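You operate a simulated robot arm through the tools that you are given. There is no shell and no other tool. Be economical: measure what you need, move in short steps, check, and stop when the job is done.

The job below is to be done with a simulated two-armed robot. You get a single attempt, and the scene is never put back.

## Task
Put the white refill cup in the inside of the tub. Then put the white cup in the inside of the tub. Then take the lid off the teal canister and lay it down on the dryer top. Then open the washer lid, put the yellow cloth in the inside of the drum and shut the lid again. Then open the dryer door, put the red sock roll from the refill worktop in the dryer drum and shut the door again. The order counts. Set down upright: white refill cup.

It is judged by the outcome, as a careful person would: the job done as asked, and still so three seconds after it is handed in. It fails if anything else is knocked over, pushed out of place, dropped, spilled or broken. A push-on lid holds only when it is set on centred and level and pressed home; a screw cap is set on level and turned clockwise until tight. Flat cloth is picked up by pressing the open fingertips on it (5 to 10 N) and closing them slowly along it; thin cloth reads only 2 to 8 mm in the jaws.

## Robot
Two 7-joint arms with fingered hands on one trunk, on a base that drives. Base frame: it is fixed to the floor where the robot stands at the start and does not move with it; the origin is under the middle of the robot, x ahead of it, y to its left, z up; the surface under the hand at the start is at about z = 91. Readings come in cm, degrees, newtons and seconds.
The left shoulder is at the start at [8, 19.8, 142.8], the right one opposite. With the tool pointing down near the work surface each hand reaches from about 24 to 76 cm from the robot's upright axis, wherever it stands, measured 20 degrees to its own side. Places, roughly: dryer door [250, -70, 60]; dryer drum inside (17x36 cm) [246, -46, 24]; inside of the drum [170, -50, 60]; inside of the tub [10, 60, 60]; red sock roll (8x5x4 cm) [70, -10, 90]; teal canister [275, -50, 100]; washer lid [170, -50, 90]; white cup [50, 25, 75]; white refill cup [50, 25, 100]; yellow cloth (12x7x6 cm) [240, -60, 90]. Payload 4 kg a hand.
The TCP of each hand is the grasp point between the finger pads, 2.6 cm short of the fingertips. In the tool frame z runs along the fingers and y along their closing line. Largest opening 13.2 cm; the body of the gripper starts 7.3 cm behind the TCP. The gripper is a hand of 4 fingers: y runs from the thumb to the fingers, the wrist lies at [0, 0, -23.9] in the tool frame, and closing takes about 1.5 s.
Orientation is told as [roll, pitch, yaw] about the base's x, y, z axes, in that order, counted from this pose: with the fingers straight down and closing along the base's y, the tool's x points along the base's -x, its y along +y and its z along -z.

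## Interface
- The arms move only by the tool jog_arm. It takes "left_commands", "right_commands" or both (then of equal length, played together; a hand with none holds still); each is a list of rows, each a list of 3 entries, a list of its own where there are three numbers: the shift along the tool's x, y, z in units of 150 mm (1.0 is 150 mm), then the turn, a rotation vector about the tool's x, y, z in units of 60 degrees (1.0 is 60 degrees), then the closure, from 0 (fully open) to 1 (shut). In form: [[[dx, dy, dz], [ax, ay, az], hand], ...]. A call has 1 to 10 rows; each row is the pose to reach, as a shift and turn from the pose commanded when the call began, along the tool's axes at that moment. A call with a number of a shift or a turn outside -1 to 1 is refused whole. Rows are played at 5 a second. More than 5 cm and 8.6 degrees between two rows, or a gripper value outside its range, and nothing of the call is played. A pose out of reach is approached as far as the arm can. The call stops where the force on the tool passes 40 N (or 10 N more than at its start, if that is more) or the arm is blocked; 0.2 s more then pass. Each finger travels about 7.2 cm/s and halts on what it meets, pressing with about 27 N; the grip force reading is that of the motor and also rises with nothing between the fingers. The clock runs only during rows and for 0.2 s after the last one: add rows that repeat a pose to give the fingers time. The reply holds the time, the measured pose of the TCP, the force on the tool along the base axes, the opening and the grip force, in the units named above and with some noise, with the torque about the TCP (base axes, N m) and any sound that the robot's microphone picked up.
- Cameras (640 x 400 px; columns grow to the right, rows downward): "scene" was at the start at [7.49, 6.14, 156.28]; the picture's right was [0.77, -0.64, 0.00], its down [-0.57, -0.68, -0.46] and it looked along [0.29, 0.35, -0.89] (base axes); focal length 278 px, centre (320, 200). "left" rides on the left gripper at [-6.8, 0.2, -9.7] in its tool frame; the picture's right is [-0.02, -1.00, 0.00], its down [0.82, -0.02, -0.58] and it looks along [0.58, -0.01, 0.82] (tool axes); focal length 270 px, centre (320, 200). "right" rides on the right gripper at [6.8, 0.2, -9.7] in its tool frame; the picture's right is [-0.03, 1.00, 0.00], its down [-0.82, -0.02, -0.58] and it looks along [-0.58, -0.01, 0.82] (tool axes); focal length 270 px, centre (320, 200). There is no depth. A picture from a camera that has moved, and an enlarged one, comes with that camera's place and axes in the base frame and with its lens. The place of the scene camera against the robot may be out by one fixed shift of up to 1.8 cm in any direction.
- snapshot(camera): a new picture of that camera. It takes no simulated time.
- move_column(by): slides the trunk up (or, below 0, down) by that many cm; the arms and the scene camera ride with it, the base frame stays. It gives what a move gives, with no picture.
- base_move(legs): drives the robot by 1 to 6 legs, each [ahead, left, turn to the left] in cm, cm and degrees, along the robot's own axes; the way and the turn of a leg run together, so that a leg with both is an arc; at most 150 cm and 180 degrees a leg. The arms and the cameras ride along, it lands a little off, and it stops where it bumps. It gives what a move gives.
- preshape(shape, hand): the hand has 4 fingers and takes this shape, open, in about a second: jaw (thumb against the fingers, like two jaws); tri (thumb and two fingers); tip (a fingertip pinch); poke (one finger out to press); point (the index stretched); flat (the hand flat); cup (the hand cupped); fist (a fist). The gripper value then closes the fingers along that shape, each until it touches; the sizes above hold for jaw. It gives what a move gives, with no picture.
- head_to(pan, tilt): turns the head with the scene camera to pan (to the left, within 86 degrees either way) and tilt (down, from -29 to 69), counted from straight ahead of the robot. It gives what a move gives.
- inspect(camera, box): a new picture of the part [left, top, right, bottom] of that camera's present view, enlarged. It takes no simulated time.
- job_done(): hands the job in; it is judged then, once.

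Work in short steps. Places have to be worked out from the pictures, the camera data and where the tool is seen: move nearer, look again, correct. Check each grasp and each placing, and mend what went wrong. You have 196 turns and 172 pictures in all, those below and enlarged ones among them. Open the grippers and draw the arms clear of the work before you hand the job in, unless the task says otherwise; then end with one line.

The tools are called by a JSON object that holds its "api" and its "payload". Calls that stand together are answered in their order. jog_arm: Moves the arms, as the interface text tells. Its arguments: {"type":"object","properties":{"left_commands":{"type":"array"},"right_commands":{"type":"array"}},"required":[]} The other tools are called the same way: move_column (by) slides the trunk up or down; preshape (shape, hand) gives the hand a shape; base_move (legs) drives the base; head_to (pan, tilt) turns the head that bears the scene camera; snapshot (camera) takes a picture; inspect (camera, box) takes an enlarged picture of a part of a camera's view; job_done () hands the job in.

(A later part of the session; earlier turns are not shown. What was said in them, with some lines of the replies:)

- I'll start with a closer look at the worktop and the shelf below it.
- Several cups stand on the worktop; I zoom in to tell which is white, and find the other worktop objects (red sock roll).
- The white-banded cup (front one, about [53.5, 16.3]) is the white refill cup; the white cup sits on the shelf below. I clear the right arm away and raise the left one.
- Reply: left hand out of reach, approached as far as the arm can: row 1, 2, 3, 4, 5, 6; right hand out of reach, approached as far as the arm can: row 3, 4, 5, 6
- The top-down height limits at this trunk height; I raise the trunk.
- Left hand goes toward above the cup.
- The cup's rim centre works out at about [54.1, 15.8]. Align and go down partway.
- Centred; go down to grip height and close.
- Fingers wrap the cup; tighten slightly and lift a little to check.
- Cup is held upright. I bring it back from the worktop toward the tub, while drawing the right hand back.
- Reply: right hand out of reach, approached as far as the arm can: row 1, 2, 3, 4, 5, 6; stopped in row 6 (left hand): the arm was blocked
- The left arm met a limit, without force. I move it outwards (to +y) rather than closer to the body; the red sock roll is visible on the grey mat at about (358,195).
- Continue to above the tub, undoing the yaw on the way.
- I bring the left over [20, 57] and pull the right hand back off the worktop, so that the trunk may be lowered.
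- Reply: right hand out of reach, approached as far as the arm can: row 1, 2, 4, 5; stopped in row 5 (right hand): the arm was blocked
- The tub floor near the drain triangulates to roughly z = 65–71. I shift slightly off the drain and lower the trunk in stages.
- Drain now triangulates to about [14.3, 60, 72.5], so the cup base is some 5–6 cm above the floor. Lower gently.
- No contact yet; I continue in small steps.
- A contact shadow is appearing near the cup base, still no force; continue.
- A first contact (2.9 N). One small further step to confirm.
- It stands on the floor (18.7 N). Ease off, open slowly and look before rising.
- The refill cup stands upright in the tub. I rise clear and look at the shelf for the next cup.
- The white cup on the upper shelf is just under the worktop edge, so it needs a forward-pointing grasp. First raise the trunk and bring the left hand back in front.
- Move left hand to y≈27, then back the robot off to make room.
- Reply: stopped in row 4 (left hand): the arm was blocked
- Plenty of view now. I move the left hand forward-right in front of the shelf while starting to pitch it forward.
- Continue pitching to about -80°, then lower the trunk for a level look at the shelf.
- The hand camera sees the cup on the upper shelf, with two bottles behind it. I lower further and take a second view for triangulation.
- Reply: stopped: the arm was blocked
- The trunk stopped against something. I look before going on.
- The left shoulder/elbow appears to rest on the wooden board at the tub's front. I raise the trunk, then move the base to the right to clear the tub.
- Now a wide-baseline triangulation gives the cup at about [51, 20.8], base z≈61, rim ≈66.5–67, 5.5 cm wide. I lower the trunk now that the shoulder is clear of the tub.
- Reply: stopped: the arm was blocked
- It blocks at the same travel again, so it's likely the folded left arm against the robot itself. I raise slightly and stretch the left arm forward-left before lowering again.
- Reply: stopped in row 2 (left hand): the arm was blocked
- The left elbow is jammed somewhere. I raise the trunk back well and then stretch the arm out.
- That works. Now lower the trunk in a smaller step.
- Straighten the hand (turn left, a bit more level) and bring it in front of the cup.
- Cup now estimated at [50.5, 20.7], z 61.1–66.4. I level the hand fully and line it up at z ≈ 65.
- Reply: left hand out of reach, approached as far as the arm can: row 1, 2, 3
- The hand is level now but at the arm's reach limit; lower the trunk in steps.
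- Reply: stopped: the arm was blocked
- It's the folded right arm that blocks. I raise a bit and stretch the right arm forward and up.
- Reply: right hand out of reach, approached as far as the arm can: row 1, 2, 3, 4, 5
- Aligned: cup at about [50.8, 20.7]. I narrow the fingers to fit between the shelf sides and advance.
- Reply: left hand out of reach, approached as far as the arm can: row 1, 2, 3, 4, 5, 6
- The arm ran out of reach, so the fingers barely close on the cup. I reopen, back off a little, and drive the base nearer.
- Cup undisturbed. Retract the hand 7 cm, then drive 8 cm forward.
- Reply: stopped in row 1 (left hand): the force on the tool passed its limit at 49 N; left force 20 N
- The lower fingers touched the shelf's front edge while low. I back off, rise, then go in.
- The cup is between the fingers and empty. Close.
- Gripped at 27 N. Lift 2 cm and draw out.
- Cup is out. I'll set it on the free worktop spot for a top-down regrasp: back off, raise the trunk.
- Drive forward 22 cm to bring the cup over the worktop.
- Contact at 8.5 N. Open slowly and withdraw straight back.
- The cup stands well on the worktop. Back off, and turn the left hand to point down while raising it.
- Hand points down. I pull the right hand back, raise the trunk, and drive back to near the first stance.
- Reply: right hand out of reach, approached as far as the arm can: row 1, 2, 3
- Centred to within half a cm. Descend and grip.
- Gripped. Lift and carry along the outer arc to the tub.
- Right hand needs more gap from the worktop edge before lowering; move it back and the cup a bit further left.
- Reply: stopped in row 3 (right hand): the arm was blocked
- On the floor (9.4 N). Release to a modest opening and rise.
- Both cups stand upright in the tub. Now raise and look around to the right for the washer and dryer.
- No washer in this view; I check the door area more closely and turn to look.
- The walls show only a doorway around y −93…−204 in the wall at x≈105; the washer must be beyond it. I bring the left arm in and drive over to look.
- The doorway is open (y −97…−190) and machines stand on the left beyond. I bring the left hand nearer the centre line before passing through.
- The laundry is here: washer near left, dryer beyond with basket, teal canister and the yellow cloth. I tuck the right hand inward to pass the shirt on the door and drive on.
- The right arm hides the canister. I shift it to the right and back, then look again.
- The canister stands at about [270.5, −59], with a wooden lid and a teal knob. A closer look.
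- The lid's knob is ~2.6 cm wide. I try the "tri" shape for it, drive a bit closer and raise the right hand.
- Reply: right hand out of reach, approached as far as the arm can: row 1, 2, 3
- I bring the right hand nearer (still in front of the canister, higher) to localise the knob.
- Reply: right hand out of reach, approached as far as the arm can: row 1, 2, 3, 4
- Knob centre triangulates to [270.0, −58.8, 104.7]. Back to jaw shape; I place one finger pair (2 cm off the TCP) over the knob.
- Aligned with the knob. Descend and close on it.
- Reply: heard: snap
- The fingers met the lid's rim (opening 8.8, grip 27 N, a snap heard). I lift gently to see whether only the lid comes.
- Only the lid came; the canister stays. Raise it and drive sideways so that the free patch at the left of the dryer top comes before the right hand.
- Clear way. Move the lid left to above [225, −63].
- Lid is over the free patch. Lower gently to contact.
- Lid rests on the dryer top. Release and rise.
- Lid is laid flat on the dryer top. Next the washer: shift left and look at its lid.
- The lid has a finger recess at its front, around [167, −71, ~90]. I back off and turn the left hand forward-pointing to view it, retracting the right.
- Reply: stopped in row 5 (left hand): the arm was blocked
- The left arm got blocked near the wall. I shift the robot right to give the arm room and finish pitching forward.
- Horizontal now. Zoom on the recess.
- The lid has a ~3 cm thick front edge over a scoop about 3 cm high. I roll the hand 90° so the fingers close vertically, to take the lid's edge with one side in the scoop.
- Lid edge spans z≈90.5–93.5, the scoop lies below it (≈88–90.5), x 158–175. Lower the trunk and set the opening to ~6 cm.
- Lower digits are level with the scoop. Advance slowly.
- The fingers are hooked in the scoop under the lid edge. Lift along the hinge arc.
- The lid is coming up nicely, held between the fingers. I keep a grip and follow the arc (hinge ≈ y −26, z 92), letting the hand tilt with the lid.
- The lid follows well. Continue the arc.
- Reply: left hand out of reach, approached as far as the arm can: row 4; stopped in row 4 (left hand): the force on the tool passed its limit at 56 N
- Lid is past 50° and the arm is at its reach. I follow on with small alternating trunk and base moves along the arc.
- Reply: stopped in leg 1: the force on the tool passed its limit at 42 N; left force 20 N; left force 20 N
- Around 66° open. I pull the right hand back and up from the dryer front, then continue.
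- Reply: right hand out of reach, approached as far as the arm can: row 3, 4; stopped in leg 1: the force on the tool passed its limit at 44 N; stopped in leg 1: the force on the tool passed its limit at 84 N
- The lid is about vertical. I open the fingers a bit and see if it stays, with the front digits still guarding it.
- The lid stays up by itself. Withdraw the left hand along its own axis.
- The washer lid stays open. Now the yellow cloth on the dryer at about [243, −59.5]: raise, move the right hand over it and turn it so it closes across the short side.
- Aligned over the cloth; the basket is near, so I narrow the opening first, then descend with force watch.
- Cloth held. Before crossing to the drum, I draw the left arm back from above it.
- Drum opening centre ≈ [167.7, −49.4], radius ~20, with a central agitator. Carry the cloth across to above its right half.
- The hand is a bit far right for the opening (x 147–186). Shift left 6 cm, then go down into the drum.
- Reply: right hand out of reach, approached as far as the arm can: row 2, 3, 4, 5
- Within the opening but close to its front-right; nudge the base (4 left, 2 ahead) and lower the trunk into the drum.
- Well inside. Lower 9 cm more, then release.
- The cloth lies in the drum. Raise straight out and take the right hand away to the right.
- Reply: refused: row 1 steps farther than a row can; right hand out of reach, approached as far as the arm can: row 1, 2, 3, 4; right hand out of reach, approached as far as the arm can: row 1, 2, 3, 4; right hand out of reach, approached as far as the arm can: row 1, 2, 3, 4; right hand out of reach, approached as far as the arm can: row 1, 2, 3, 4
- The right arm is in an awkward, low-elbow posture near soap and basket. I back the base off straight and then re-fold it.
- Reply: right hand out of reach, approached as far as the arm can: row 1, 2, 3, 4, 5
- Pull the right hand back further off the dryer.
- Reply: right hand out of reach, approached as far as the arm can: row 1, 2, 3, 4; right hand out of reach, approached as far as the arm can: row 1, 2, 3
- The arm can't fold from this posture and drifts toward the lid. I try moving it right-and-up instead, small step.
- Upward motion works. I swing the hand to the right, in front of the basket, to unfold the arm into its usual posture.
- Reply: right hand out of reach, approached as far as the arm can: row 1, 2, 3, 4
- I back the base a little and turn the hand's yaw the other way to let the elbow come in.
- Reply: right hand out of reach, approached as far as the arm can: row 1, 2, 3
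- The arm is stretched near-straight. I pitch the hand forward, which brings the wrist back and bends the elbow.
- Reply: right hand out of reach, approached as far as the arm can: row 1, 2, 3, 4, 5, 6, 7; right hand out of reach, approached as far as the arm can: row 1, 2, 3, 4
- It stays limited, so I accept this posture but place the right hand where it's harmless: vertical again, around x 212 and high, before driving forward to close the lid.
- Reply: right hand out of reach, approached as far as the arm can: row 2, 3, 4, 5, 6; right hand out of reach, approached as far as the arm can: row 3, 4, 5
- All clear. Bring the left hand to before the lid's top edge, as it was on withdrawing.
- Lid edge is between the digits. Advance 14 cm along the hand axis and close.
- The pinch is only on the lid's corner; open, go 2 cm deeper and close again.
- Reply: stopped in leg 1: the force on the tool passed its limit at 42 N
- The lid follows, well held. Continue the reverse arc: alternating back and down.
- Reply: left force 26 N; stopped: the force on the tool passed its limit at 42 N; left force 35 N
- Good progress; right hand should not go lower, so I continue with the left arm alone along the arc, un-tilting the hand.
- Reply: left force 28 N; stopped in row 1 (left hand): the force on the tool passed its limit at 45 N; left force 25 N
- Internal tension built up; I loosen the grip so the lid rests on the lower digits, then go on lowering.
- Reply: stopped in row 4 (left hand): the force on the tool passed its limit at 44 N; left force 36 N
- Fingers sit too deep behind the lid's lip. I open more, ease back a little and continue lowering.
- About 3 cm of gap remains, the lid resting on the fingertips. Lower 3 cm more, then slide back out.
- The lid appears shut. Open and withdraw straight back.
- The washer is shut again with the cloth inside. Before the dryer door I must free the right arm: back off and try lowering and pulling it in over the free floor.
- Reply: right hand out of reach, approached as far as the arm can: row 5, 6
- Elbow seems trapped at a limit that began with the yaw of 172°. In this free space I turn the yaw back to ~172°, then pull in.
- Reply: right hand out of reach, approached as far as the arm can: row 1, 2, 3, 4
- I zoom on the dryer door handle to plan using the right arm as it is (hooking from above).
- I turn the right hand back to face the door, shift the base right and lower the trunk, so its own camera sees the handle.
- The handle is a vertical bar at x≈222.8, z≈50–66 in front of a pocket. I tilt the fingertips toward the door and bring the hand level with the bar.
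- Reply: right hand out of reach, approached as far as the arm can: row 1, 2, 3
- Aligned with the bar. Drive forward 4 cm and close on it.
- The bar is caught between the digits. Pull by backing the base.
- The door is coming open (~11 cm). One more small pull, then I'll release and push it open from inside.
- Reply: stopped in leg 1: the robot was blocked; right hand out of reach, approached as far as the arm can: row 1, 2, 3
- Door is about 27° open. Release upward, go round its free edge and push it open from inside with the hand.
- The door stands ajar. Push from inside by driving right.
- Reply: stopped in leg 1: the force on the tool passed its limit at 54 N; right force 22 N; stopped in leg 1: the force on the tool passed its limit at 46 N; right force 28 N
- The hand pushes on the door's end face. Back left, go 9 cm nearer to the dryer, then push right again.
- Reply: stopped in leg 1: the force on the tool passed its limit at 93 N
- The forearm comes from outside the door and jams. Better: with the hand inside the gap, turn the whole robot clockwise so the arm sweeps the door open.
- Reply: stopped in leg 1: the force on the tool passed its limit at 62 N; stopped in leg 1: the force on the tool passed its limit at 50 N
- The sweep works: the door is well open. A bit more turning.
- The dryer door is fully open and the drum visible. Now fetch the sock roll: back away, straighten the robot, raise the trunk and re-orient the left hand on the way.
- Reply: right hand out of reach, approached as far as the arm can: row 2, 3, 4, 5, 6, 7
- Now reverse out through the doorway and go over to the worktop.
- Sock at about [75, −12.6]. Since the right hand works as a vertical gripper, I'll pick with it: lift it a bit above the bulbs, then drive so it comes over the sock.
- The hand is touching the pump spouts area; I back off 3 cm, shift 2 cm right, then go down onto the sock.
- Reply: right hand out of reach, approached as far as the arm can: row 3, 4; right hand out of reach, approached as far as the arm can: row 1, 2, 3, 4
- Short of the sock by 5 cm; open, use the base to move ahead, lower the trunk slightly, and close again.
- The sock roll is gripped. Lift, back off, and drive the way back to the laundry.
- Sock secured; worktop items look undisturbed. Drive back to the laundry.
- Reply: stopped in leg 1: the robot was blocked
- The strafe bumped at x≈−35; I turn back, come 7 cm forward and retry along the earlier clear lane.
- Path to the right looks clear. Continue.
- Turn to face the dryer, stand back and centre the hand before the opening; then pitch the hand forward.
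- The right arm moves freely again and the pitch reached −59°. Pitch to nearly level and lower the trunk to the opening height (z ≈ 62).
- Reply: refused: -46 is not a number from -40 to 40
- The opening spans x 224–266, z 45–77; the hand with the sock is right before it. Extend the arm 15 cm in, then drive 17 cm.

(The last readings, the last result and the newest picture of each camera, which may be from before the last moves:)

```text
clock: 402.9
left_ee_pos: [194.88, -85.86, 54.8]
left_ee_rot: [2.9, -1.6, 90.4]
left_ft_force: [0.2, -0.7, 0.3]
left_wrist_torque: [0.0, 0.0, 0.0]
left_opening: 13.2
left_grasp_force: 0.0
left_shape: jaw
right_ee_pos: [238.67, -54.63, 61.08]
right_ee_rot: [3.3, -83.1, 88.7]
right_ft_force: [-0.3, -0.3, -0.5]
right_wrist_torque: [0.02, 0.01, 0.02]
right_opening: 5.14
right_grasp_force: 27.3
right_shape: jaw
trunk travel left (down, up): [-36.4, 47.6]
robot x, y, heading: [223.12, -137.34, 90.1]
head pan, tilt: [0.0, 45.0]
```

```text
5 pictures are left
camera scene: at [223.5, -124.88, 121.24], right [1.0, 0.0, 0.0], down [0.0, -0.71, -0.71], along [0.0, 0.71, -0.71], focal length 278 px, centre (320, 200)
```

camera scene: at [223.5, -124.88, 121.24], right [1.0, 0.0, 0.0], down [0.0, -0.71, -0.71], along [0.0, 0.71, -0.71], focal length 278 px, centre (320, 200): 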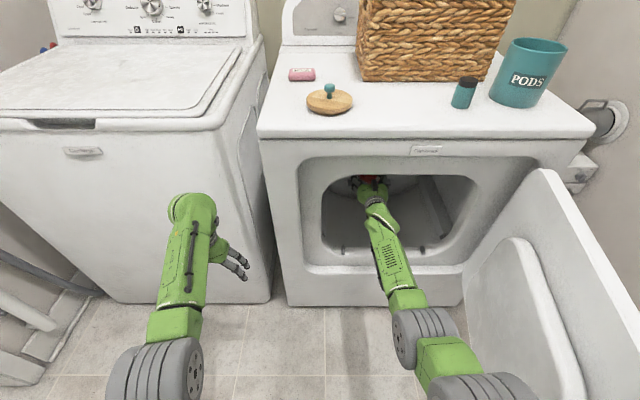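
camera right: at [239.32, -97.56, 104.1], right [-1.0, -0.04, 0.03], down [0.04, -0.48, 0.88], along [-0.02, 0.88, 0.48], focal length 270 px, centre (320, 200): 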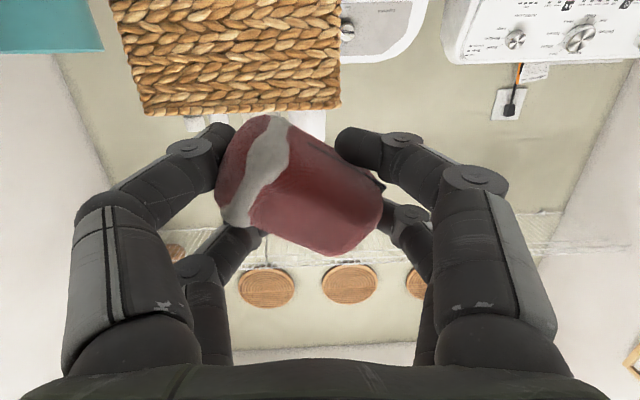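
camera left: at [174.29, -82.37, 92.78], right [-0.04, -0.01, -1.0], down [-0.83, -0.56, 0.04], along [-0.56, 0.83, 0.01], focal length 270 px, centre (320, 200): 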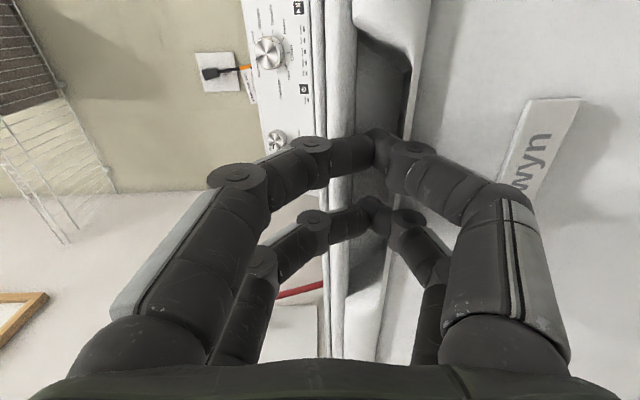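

Inside the drum. Go 5 cm deeper, lower 7 cm, and release.

{"api": "base_move", "payload": {"legs": [[5, 0, 0]]}}

{"api": "move_column", "payload": {"by": -7}}

{"api": "jog_arm", "payload": {"right_commands": [[[0, 0, 0], [0, 0, 0], 0.6], [[0, 0, 0], [0, 0, 0], 0.4], [[0, 0, 0], [0, 0, 0], 0.25], [[0, 0, 0], [0, 0, 0], 0.25], [[0, 0, 0], [0, 0, 0], 0.25]]}}

{"api": "snapshot", "payload": {"camera": "right"}}

```text
clock: 403.9
left_ee_pos: [194.77, -81.18, 54.83]
left_ee_rot: [3.0, -1.3, 90.3]
left_ft_force: [0.2, 0.2, 0.0]
left_wrist_torque: [0.05, -0.01, -0.01]
left_opening: 13.16
left_grasp_force: 0.1
left_shape: jaw
right_ee_pos: [238.61, -49.63, 61.09]
right_ee_rot: [3.0, -83.2, 89.1]
right_ft_force: [0.4, -0.5, -0.8]
right_wrist_torque: [0.01, -0.03, 0.01]
right_opening: 5.13
right_grasp_force: 27.1
right_shape: jaw
trunk travel left (down, up): [-36.4, 47.6]
robot x, y, heading: [222.72, -132.26, 90.3]
head pan, tilt: [0.0, 45.0]
stopped in leg 1: the force on the tool passed its limit at 149 N (the readings are from after the stop); the commanded pose is now the measured one
```

```text
clock: 405.0
left_ee_pos: [194.73, -81.13, 47.79]
left_ee_rot: [3.0, -1.3, 90.3]
left_ft_force: [-0.3, 0.3, -0.3]
left_wrist_torque: [0.0, 0.01, 0.0]
left_opening: 13.19
left_grasp_force: 0.1
left_shape: jaw
right_ee_pos: [238.61, -49.61, 54.3]
right_ee_rot: [3.1, -83.2, 89.0]
right_ft_force: [0.2, -0.1, 0.2]
right_wrist_torque: [0.0, -0.01, 0.02]
right_opening: 5.14
right_grasp_force: 27.1
right_shape: jaw
trunk travel left (down, up): [-29.4, 54.6]
robot x, y, heading: [223.15, -132.14, 90.2]
head pan, tilt: [0.0, 45.0]
```

```text
clock: 406.2
left_ee_pos: [194.8, -81.07, 47.76]
left_ee_rot: [3.0, -1.2, 90.3]
left_ft_force: [0.1, 0.2, 0.3]
left_wrist_torque: [0.0, 0.0, 0.0]
left_opening: 13.16
left_grasp_force: 0.2
left_shape: jaw
right_ee_pos: [238.53, -49.67, 54.06]
right_ee_rot: [3.0, -83.2, 89.0]
right_ft_force: [-0.6, -0.3, -0.5]
right_wrist_torque: [0.01, -0.01, 0.0]
right_opening: 9.88
right_grasp_force: 0.1
right_shape: jaw
trunk travel left (down, up): [-29.4, 54.6]
robot x, y, heading: [223.26, -132.23, 90.0]
head pan, tilt: [0.0, 45.0]
```

```text
4 pictures are left
camera right: at [238.63, -59.83, 48.39], right [-1.0, -0.03, 0.03], down [0.04, -0.48, 0.88], along [-0.01, 0.88, 0.48], focal length 270 px, centre (320, 200)
```

right: 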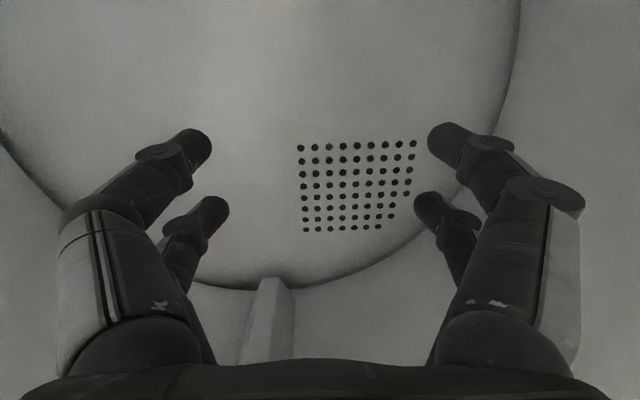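

The sock fell into the drum (hand empty, nothing in the jaws). Withdraw: raise, back out, retract, then lift over the door top and go to its outer side.

{"api": "move_column", "payload": {"by": 7}}

{"api": "base_move", "payload": {"legs": [[-21, 0, 0]]}}

{"api": "jog_arm", "payload": {"left_commands": [[[0.2, 0, 0], [0, 0, 0], 0], [[0.4, 0, 0], [0, 0, 0], 0], [[0.6, 0, 0], [0, 0, 0], 0], [[0.8, 0, 0], [0, 0, 0], 0]], "right_commands": [[[0, 0, -0.25], [0, 0, 0], 0.4], [[0, 0, -0.5], [0, 0, 0], 0.7], [[0, 0, -0.75], [0, 0, 0], 0.9], [[0, 0, -1], [0, 0, 0], 0.9]]}}

{"api": "snapshot", "payload": {"camera": "scene"}}

```text
clock: 407.3
left_ee_pos: [194.69, -81.18, 54.85]
left_ee_rot: [3.0, -1.2, 90.4]
left_ft_force: [0.3, -0.2, 0.1]
left_wrist_torque: [0.0, -0.01, 0.06]
left_opening: 13.17
left_grasp_force: 0.1
left_shape: jaw
right_ee_pos: [238.51, -49.68, 61.04]
right_ee_rot: [3.1, -83.3, 89.0]
right_ft_force: [-0.5, 0.4, 0.4]
right_wrist_torque: [-0.01, 0.0, -0.02]
right_opening: 9.84
right_grasp_force: 0.1
right_shape: jaw
trunk travel left (down, up): [-36.4, 47.6]
robot x, y, heading: [222.85, -132.08, 90.1]
head pan, tilt: [0.0, 45.0]
```

```text
clock: 408.9
left_ee_pos: [194.91, -101.99, 54.87]
left_ee_rot: [3.0, -1.3, 90.2]
left_ft_force: [-0.4, -0.3, -0.2]
left_wrist_torque: [-0.03, -0.01, 0.01]
left_opening: 13.18
left_grasp_force: 0.0
left_shape: jaw
right_ee_pos: [238.73, -70.49, 61.26]
right_ee_rot: [3.2, -83.2, 89.0]
right_ft_force: [-0.2, -0.8, 0.4]
right_wrist_torque: [0.0, 0.03, 0.03]
right_opening: 9.86
right_grasp_force: 0.0
right_shape: jaw
trunk travel left (down, up): [-36.4, 47.6]
robot x, y, heading: [223.06, -153.11, 90.3]
head pan, tilt: [0.0, 45.0]
```

```text
clock: 410.1
left_ee_pos: [193.45, -107.12, 60.15]
left_ee_rot: [4.9, -10.2, 89.6]
left_ft_force: [0.0, -0.6, 0.3]
left_wrist_torque: [-0.02, -0.02, -0.02]
left_opening: 13.19
left_grasp_force: 0.1
left_shape: jaw
right_ee_pos: [238.81, -84.93, 62.45]
right_ee_rot: [0.1, -82.6, 91.9]
right_ft_force: [0.3, -0.5, -0.7]
right_wrist_torque: [0.0, 0.0, 0.04]
right_opening: 1.32
right_grasp_force: 0.1
right_shape: jaw
trunk travel left (down, up): [-36.4, 47.6]
robot x, y, heading: [223.01, -153.08, 90.3]
head pan, tilt: [0.0, 45.0]
stopped in row 4 (left hand): the arm was blocked; the commanded pose is now the measured one
```

```text
3 pictures are left
camera scene: at [222.81, -139.66, 121.18], right [1.0, 0.0, 0.01], down [0.01, -0.71, -0.7], along [0.0, 0.7, -0.71], focal length 278 px, centre (320, 200)
```

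scene: 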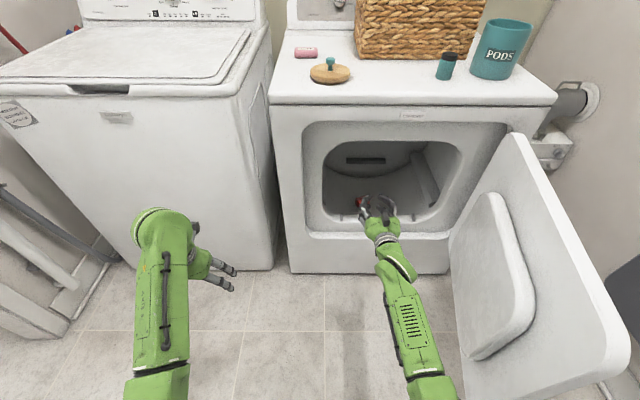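

Something red shows at the drum's front; zoom to verify where the sock lies.

{"api": "inspect", "payload": {"camera": "scene", "box": [310, 140, 450, 240]}}

```text
4.00 times, centred on (380, 190) of scene
camera zoom: at [222.81, -139.66, 121.18], right [1.0, 0.0, 0.01], down [0.01, -0.71, -0.7], along [0.0, 0.7, -0.71], focal length 1112 px, centre (80, 240)
```

zoom: 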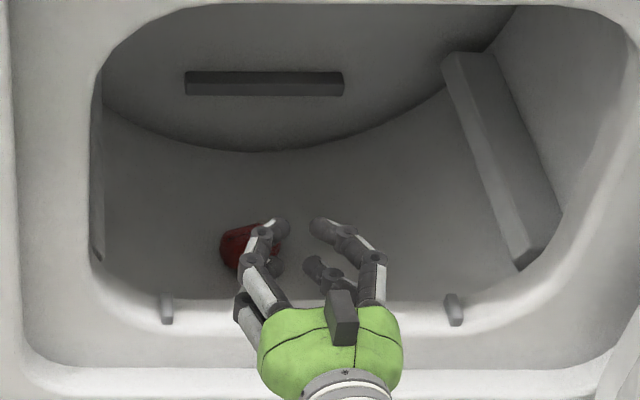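

The sock lies inside the drum. Now close the door: lift over it, go to its outer side, lower, and sweep it leftward.

{"api": "move_column", "payload": {"by": 38}}

{"api": "base_move", "payload": {"legs": [[0, -50, 0]]}}

{"api": "move_column", "payload": {"by": -38}}

{"api": "base_move", "payload": {"legs": [[0, 25, 0]]}}

```text
clock: 413.8
left_ee_pos: [193.84, -107.72, 98.69]
left_ee_rot: [5.2, -10.5, 89.5]
left_ft_force: [-0.6, -0.4, 0.5]
left_wrist_torque: [-0.01, 0.03, -0.01]
left_opening: 13.21
left_grasp_force: 0.1
left_shape: jaw
right_ee_pos: [239.29, -85.49, 100.82]
right_ee_rot: [3.1, -83.3, 89.0]
right_ft_force: [0.9, -0.2, -0.3]
right_wrist_torque: [0.01, 0.04, 0.0]
right_opening: 1.34
right_grasp_force: 0.2
right_shape: jaw
trunk travel left (down, up): [-74.4, 9.6]
robot x, y, heading: [223.01, -153.27, 89.9]
head pan, tilt: [0.0, 45.0]
```

```text
clock: 416.7
left_ee_pos: [244.67, -107.66, 98.46]
left_ee_rot: [5.1, -10.5, 89.7]
left_ft_force: [0.3, 0.3, 0.4]
left_wrist_torque: [0.03, -0.01, -0.02]
left_opening: 13.21
left_grasp_force: 0.0
left_shape: jaw
right_ee_pos: [290.16, -85.12, 100.98]
right_ee_rot: [2.4, -83.3, 89.6]
right_ft_force: [0.0, 0.7, -0.7]
right_wrist_torque: [-0.01, -0.03, -0.01]
right_opening: 1.33
right_grasp_force: 0.0
right_shape: jaw
trunk travel left (down, up): [-74.4, 9.6]
robot x, y, heading: [274.27, -152.67, 90.4]
head pan, tilt: [0.0, 45.0]
```

```text
clock: 420.4
left_ee_pos: [244.79, -107.11, 59.99]
left_ee_rot: [5.1, -9.9, 89.8]
left_ft_force: [-0.5, -0.7, 0.4]
left_wrist_torque: [0.02, 0.01, -0.03]
left_opening: 13.2
left_grasp_force: 0.0
left_shape: jaw
right_ee_pos: [290.21, -84.53, 62.01]
right_ee_rot: [2.5, -82.7, 89.7]
right_ft_force: [0.6, -0.3, -0.5]
right_wrist_torque: [0.01, -0.01, 0.01]
right_opening: 1.35
right_grasp_force: 0.0
right_shape: jaw
trunk travel left (down, up): [-36.4, 47.6]
robot x, y, heading: [274.38, -153.16, 90.1]
head pan, tilt: [0.0, 45.0]
```

```text
clock: 421.7
left_ee_pos: [232.51, -106.98, 60.48]
left_ee_rot: [5.0, -10.6, 89.7]
left_ft_force: [0.0, 0.0, 0.3]
left_wrist_torque: [0.02, -0.02, -0.01]
left_opening: 13.17
left_grasp_force: 0.1
left_shape: jaw
right_ee_pos: [278.26, -84.73, 62.17]
right_ee_rot: [-0.1, -82.6, 92.0]
right_ft_force: [0.3, 0.0, 0.1]
right_wrist_torque: [0.0, 0.03, 0.03]
right_opening: 1.3
right_grasp_force: 0.1
right_shape: jaw
trunk travel left (down, up): [-36.4, 47.6]
robot x, y, heading: [261.99, -153.08, 90.4]
head pan, tilt: [0.0, 45.0]
stopped in leg 1: the force on the tool passed its limit at 50 N (the readings are from after the stop); the commanded pose is now the measured one
```

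The fingertip pushes too near the hinge. I move off, retract the hand ~20 cm so it bears near the free edge, and sweep again.

{"api": "base_move", "payload": {"legs": [[-6, -6, 0]]}}

{"api": "jog_arm", "payload": {"right_commands": [[[0, 0, -0.25], [0, 0, 0], 0.9], [[0, 0, -0.5], [0, 0, 0], 0.9], [[0, 0, -0.75], [0, 0, 0], 0.9], [[0, 0, -1], [0, 0, 0], 0.9]]}}

{"api": "base_move", "payload": {"legs": [[0, 24, 0]]}}

{"api": "base_move", "payload": {"legs": [[0, 12, 0]]}}

```text
clock: 422.8
left_ee_pos: [238.53, -112.94, 60.29]
left_ee_rot: [4.8, -10.4, 89.8]
left_ft_force: [-0.3, 0.3, -0.5]
left_wrist_torque: [-0.01, 0.01, 0.02]
left_opening: 13.17
left_grasp_force: 0.1
left_shape: jaw
right_ee_pos: [284.41, -90.6, 62.14]
right_ee_rot: [-0.3, -82.6, 92.0]
right_ft_force: [0.5, -0.1, 0.4]
right_wrist_torque: [0.0, 0.02, -0.02]
right_opening: 1.29
right_grasp_force: 0.1
right_shape: jaw
trunk travel left (down, up): [-36.4, 47.6]
robot x, y, heading: [268.15, -158.93, 90.5]
head pan, tilt: [0.0, 45.0]
```

```text
clock: 423.8
left_ee_pos: [238.49, -112.95, 60.42]
left_ee_rot: [4.9, -10.5, 89.8]
left_ft_force: [-0.6, -0.1, -0.6]
left_wrist_torque: [0.02, 0.0, -0.01]
left_opening: 13.2
left_grasp_force: 0.1
left_shape: jaw
right_ee_pos: [284.9, -105.64, 64.39]
right_ee_rot: [-0.3, -82.7, 92.1]
right_ft_force: [-0.4, 0.0, 0.7]
right_wrist_torque: [0.01, 0.01, -0.01]
right_opening: 1.31
right_grasp_force: 0.1
right_shape: jaw
trunk travel left (down, up): [-36.4, 47.6]
robot x, y, heading: [268.26, -158.71, 90.4]
head pan, tilt: [0.0, 45.0]
```

```text
clock: 425.6
left_ee_pos: [214.74, -113.07, 60.41]
left_ee_rot: [5.0, -10.4, 89.7]
left_ft_force: [-0.1, -0.6, -0.7]
left_wrist_torque: [0.01, 0.0, 0.04]
left_opening: 13.17
left_grasp_force: 0.0
left_shape: jaw
right_ee_pos: [261.18, -105.72, 64.42]
right_ee_rot: [-0.1, -82.6, 91.6]
right_ft_force: [0.6, 0.3, 0.8]
right_wrist_torque: [0.01, -0.01, -0.01]
right_opening: 1.31
right_grasp_force: 0.0
right_shape: jaw
trunk travel left (down, up): [-36.4, 47.6]
robot x, y, heading: [244.49, -159.29, 90.3]
head pan, tilt: [0.0, 45.0]
```

```text
clock: 426.8
left_ee_pos: [202.91, -113.09, 60.43]
left_ee_rot: [5.0, -10.4, 89.6]
left_ft_force: [0.2, -0.4, -0.3]
left_wrist_torque: [0.04, 0.03, -0.03]
left_opening: 13.2
left_grasp_force: 0.1
left_shape: jaw
right_ee_pos: [249.25, -105.84, 64.31]
right_ee_rot: [0.2, -82.6, 91.5]
right_ft_force: [-0.6, 0.5, -0.2]
right_wrist_torque: [-0.01, 0.03, -0.03]
right_opening: 1.33
right_grasp_force: 0.0
right_shape: jaw
trunk travel left (down, up): [-36.4, 47.6]
robot x, y, heading: [232.55, -159.46, 90.1]
head pan, tilt: [0.0, 45.0]
```

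{"api": "snapshot", "payload": {"camera": "scene"}}

```text
1 pictures are left
camera scene: at [232.4, -145.67, 121.13], right [1.0, 0.01, 0.0], down [0.01, -0.71, -0.7], along [0.0, 0.7, -0.71], focal length 278 px, centre (320, 200)
```

scene: 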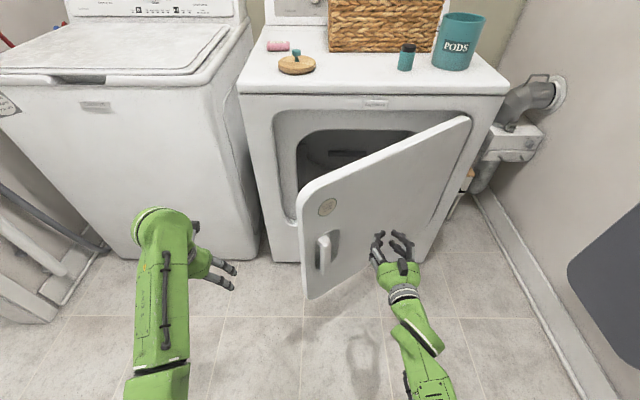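

The door is down to about 35°. Move left a bit and push it shut with the closed fingers by driving forward.

{"api": "base_move", "payload": {"legs": [[0, 13, 0]]}}

{"api": "base_move", "payload": {"legs": [[22, 0, 0]]}}

{"api": "base_move", "payload": {"legs": [[8, 0, 0]]}}

```text
clock: 428.1
left_ee_pos: [189.82, -113.1, 60.43]
left_ee_rot: [5.1, -10.5, 89.6]
left_ft_force: [-0.6, -0.4, 0.1]
left_wrist_torque: [-0.01, 0.04, 0.01]
left_opening: 13.19
left_grasp_force: 0.1
left_shape: jaw
right_ee_pos: [236.13, -105.75, 64.12]
right_ee_rot: [0.4, -82.6, 91.3]
right_ft_force: [0.1, 0.3, -0.5]
right_wrist_torque: [0.01, -0.01, 0.0]
right_opening: 1.31
right_grasp_force: 0.0
right_shape: jaw
trunk travel left (down, up): [-36.4, 47.6]
robot x, y, heading: [219.56, -159.21, 90.1]
head pan, tilt: [0.0, 45.0]
```

```text
clock: 429.8
left_ee_pos: [189.94, -90.73, 60.47]
left_ee_rot: [5.1, -10.5, 89.4]
left_ft_force: [1.2, -0.4, -0.2]
left_wrist_torque: [0.02, -0.01, -0.01]
left_opening: 13.17
left_grasp_force: 0.0
left_shape: jaw
right_ee_pos: [236.53, -83.74, 64.3]
right_ee_rot: [0.4, -82.6, 90.9]
right_ft_force: [0.5, 0.3, 0.0]
right_wrist_torque: [-0.01, -0.05, 0.01]
right_opening: 1.34
right_grasp_force: 0.1
right_shape: jaw
trunk travel left (down, up): [-36.4, 47.6]
robot x, y, heading: [219.56, -137.0, 90.0]
head pan, tilt: [0.0, 45.0]
```

```text
clock: 431.0
left_ee_pos: [190.17, -82.63, 60.67]
left_ee_rot: [5.2, -10.8, 89.1]
left_ft_force: [-0.1, 0.0, -0.4]
left_wrist_torque: [-0.04, 0.01, -0.01]
left_opening: 13.18
left_grasp_force: 0.0
left_shape: jaw
right_ee_pos: [236.66, -75.94, 63.96]
right_ee_rot: [0.3, -82.2, 90.9]
right_ft_force: [-2.0, -13.2, 2.2]
right_wrist_torque: [0.3, -0.04, 0.06]
right_opening: 1.35
right_grasp_force: 0.1
right_shape: jaw
trunk travel left (down, up): [-36.4, 47.6]
robot x, y, heading: [219.18, -128.86, 90.3]
head pan, tilt: [0.0, 45.0]
stopped in leg 1: the force on the tool passed its limit at 59 N (the readings are from after the stop); the commanded pose is now the measured one
```

Firm resistance at the closed plane. Push once more, then back away and check with the last picture.

{"api": "base_move", "payload": {"legs": [[3, 0, 0]]}}

{"api": "base_move", "payload": {"legs": [[-22, 0, 0]]}}

{"api": "snapshot", "payload": {"camera": "scene"}}

```text
clock: 431.7
left_ee_pos: [190.08, -82.07, 60.75]
left_ee_rot: [5.1, -10.8, 89.1]
left_ft_force: [0.2, -0.2, -0.1]
left_wrist_torque: [-0.05, 0.01, 0.03]
left_opening: 13.18
left_grasp_force: 0.1
left_shape: jaw
right_ee_pos: [236.58, -75.83, 63.8]
right_ee_rot: [0.0, -82.0, 91.0]
right_ft_force: [-1.5, -8.0, 2.0]
right_wrist_torque: [0.17, -0.03, 0.02]
right_opening: 0.74
right_grasp_force: 27.0
right_shape: jaw
trunk travel left (down, up): [-36.4, 47.6]
robot x, y, heading: [219.27, -128.49, 90.1]
head pan, tilt: [0.0, 45.0]
stopped in leg 1: the force on the tool passed its limit at 75 N (the readings are from after the stop); the commanded pose is now the measured one
```

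```text
clock: 433.4
left_ee_pos: [190.08, -103.79, 60.65]
left_ee_rot: [5.3, -10.8, 89.1]
left_ft_force: [-0.1, -0.6, 0.1]
left_wrist_torque: [-0.01, 0.0, -0.01]
left_opening: 13.18
left_grasp_force: 0.1
left_shape: jaw
right_ee_pos: [236.61, -97.45, 63.65]
right_ee_rot: [0.4, -82.0, 90.7]
right_ft_force: [-0.1, 0.0, 0.3]
right_wrist_torque: [-0.05, 0.01, -0.02]
right_opening: 0.72
right_grasp_force: 27.0
right_shape: jaw
trunk travel left (down, up): [-36.4, 47.6]
robot x, y, heading: [219.18, -150.36, 90.0]
head pan, tilt: [0.0, 45.0]
```

```text
0 pictures are left
camera scene: at [219.42, -136.91, 121.1], right [1.0, -0.01, 0.0], down [0.0, -0.71, -0.7], along [0.01, 0.7, -0.71], focal length 278 px, centre (320, 200)
```

scene: 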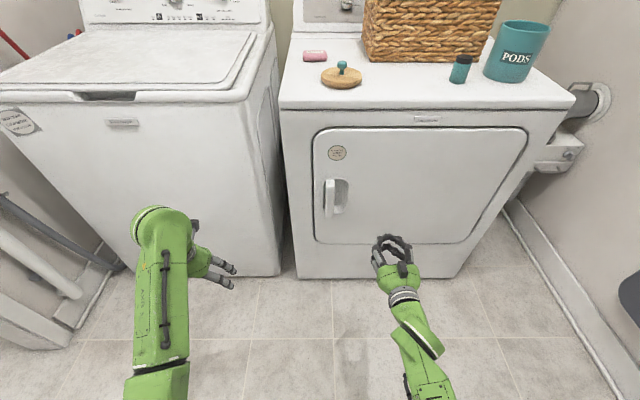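

The dryer door is shut flush, the washer lid closed, the lid laid on the dryer top. I open the right gripper and hand in.

{"api": "jog_arm", "payload": {"right_commands": [[[0, 0, 0], [0, 0, 0], 0.5], [[0, 0, 0], [0, 0, 0], 0], [[0, 0, 0], [0, 0, 0], 0], [[0, 0, 0], [0, 0, 0], 0]]}}

{"api": "job_done", "payload": {}}

```text
clock: 434.4
left_ee_pos: [190.02, -103.85, 60.8]
left_ee_rot: [5.2, -10.9, 89.1]
left_ft_force: [0.2, -0.4, -0.1]
left_wrist_torque: [-0.02, -0.01, 0.0]
left_opening: 13.18
left_grasp_force: 0.0
left_shape: jaw
right_ee_pos: [236.62, -97.49, 63.69]
right_ee_rot: [0.5, -82.0, 90.7]
right_ft_force: [0.0, 1.4, -0.2]
right_wrist_torque: [0.01, -0.03, -0.01]
right_opening: 12.66
right_grasp_force: 0.1
right_shape: jaw
trunk travel left (down, up): [-36.4, 47.6]
robot x, y, heading: [219.31, -150.25, 89.7]
head pan, tilt: [0.0, 45.0]
```

```text
The job is handed in.
```

All five steps were done in order and the job is handed in: both cups are upright in the tub, the canister lid is on the dryer top, the cloth is in the closed washer and the sock roll in the closed dryer; on the way the right hand brushed the pump bottles, which stayed upright, and the base bumped something behind it that I did not see.
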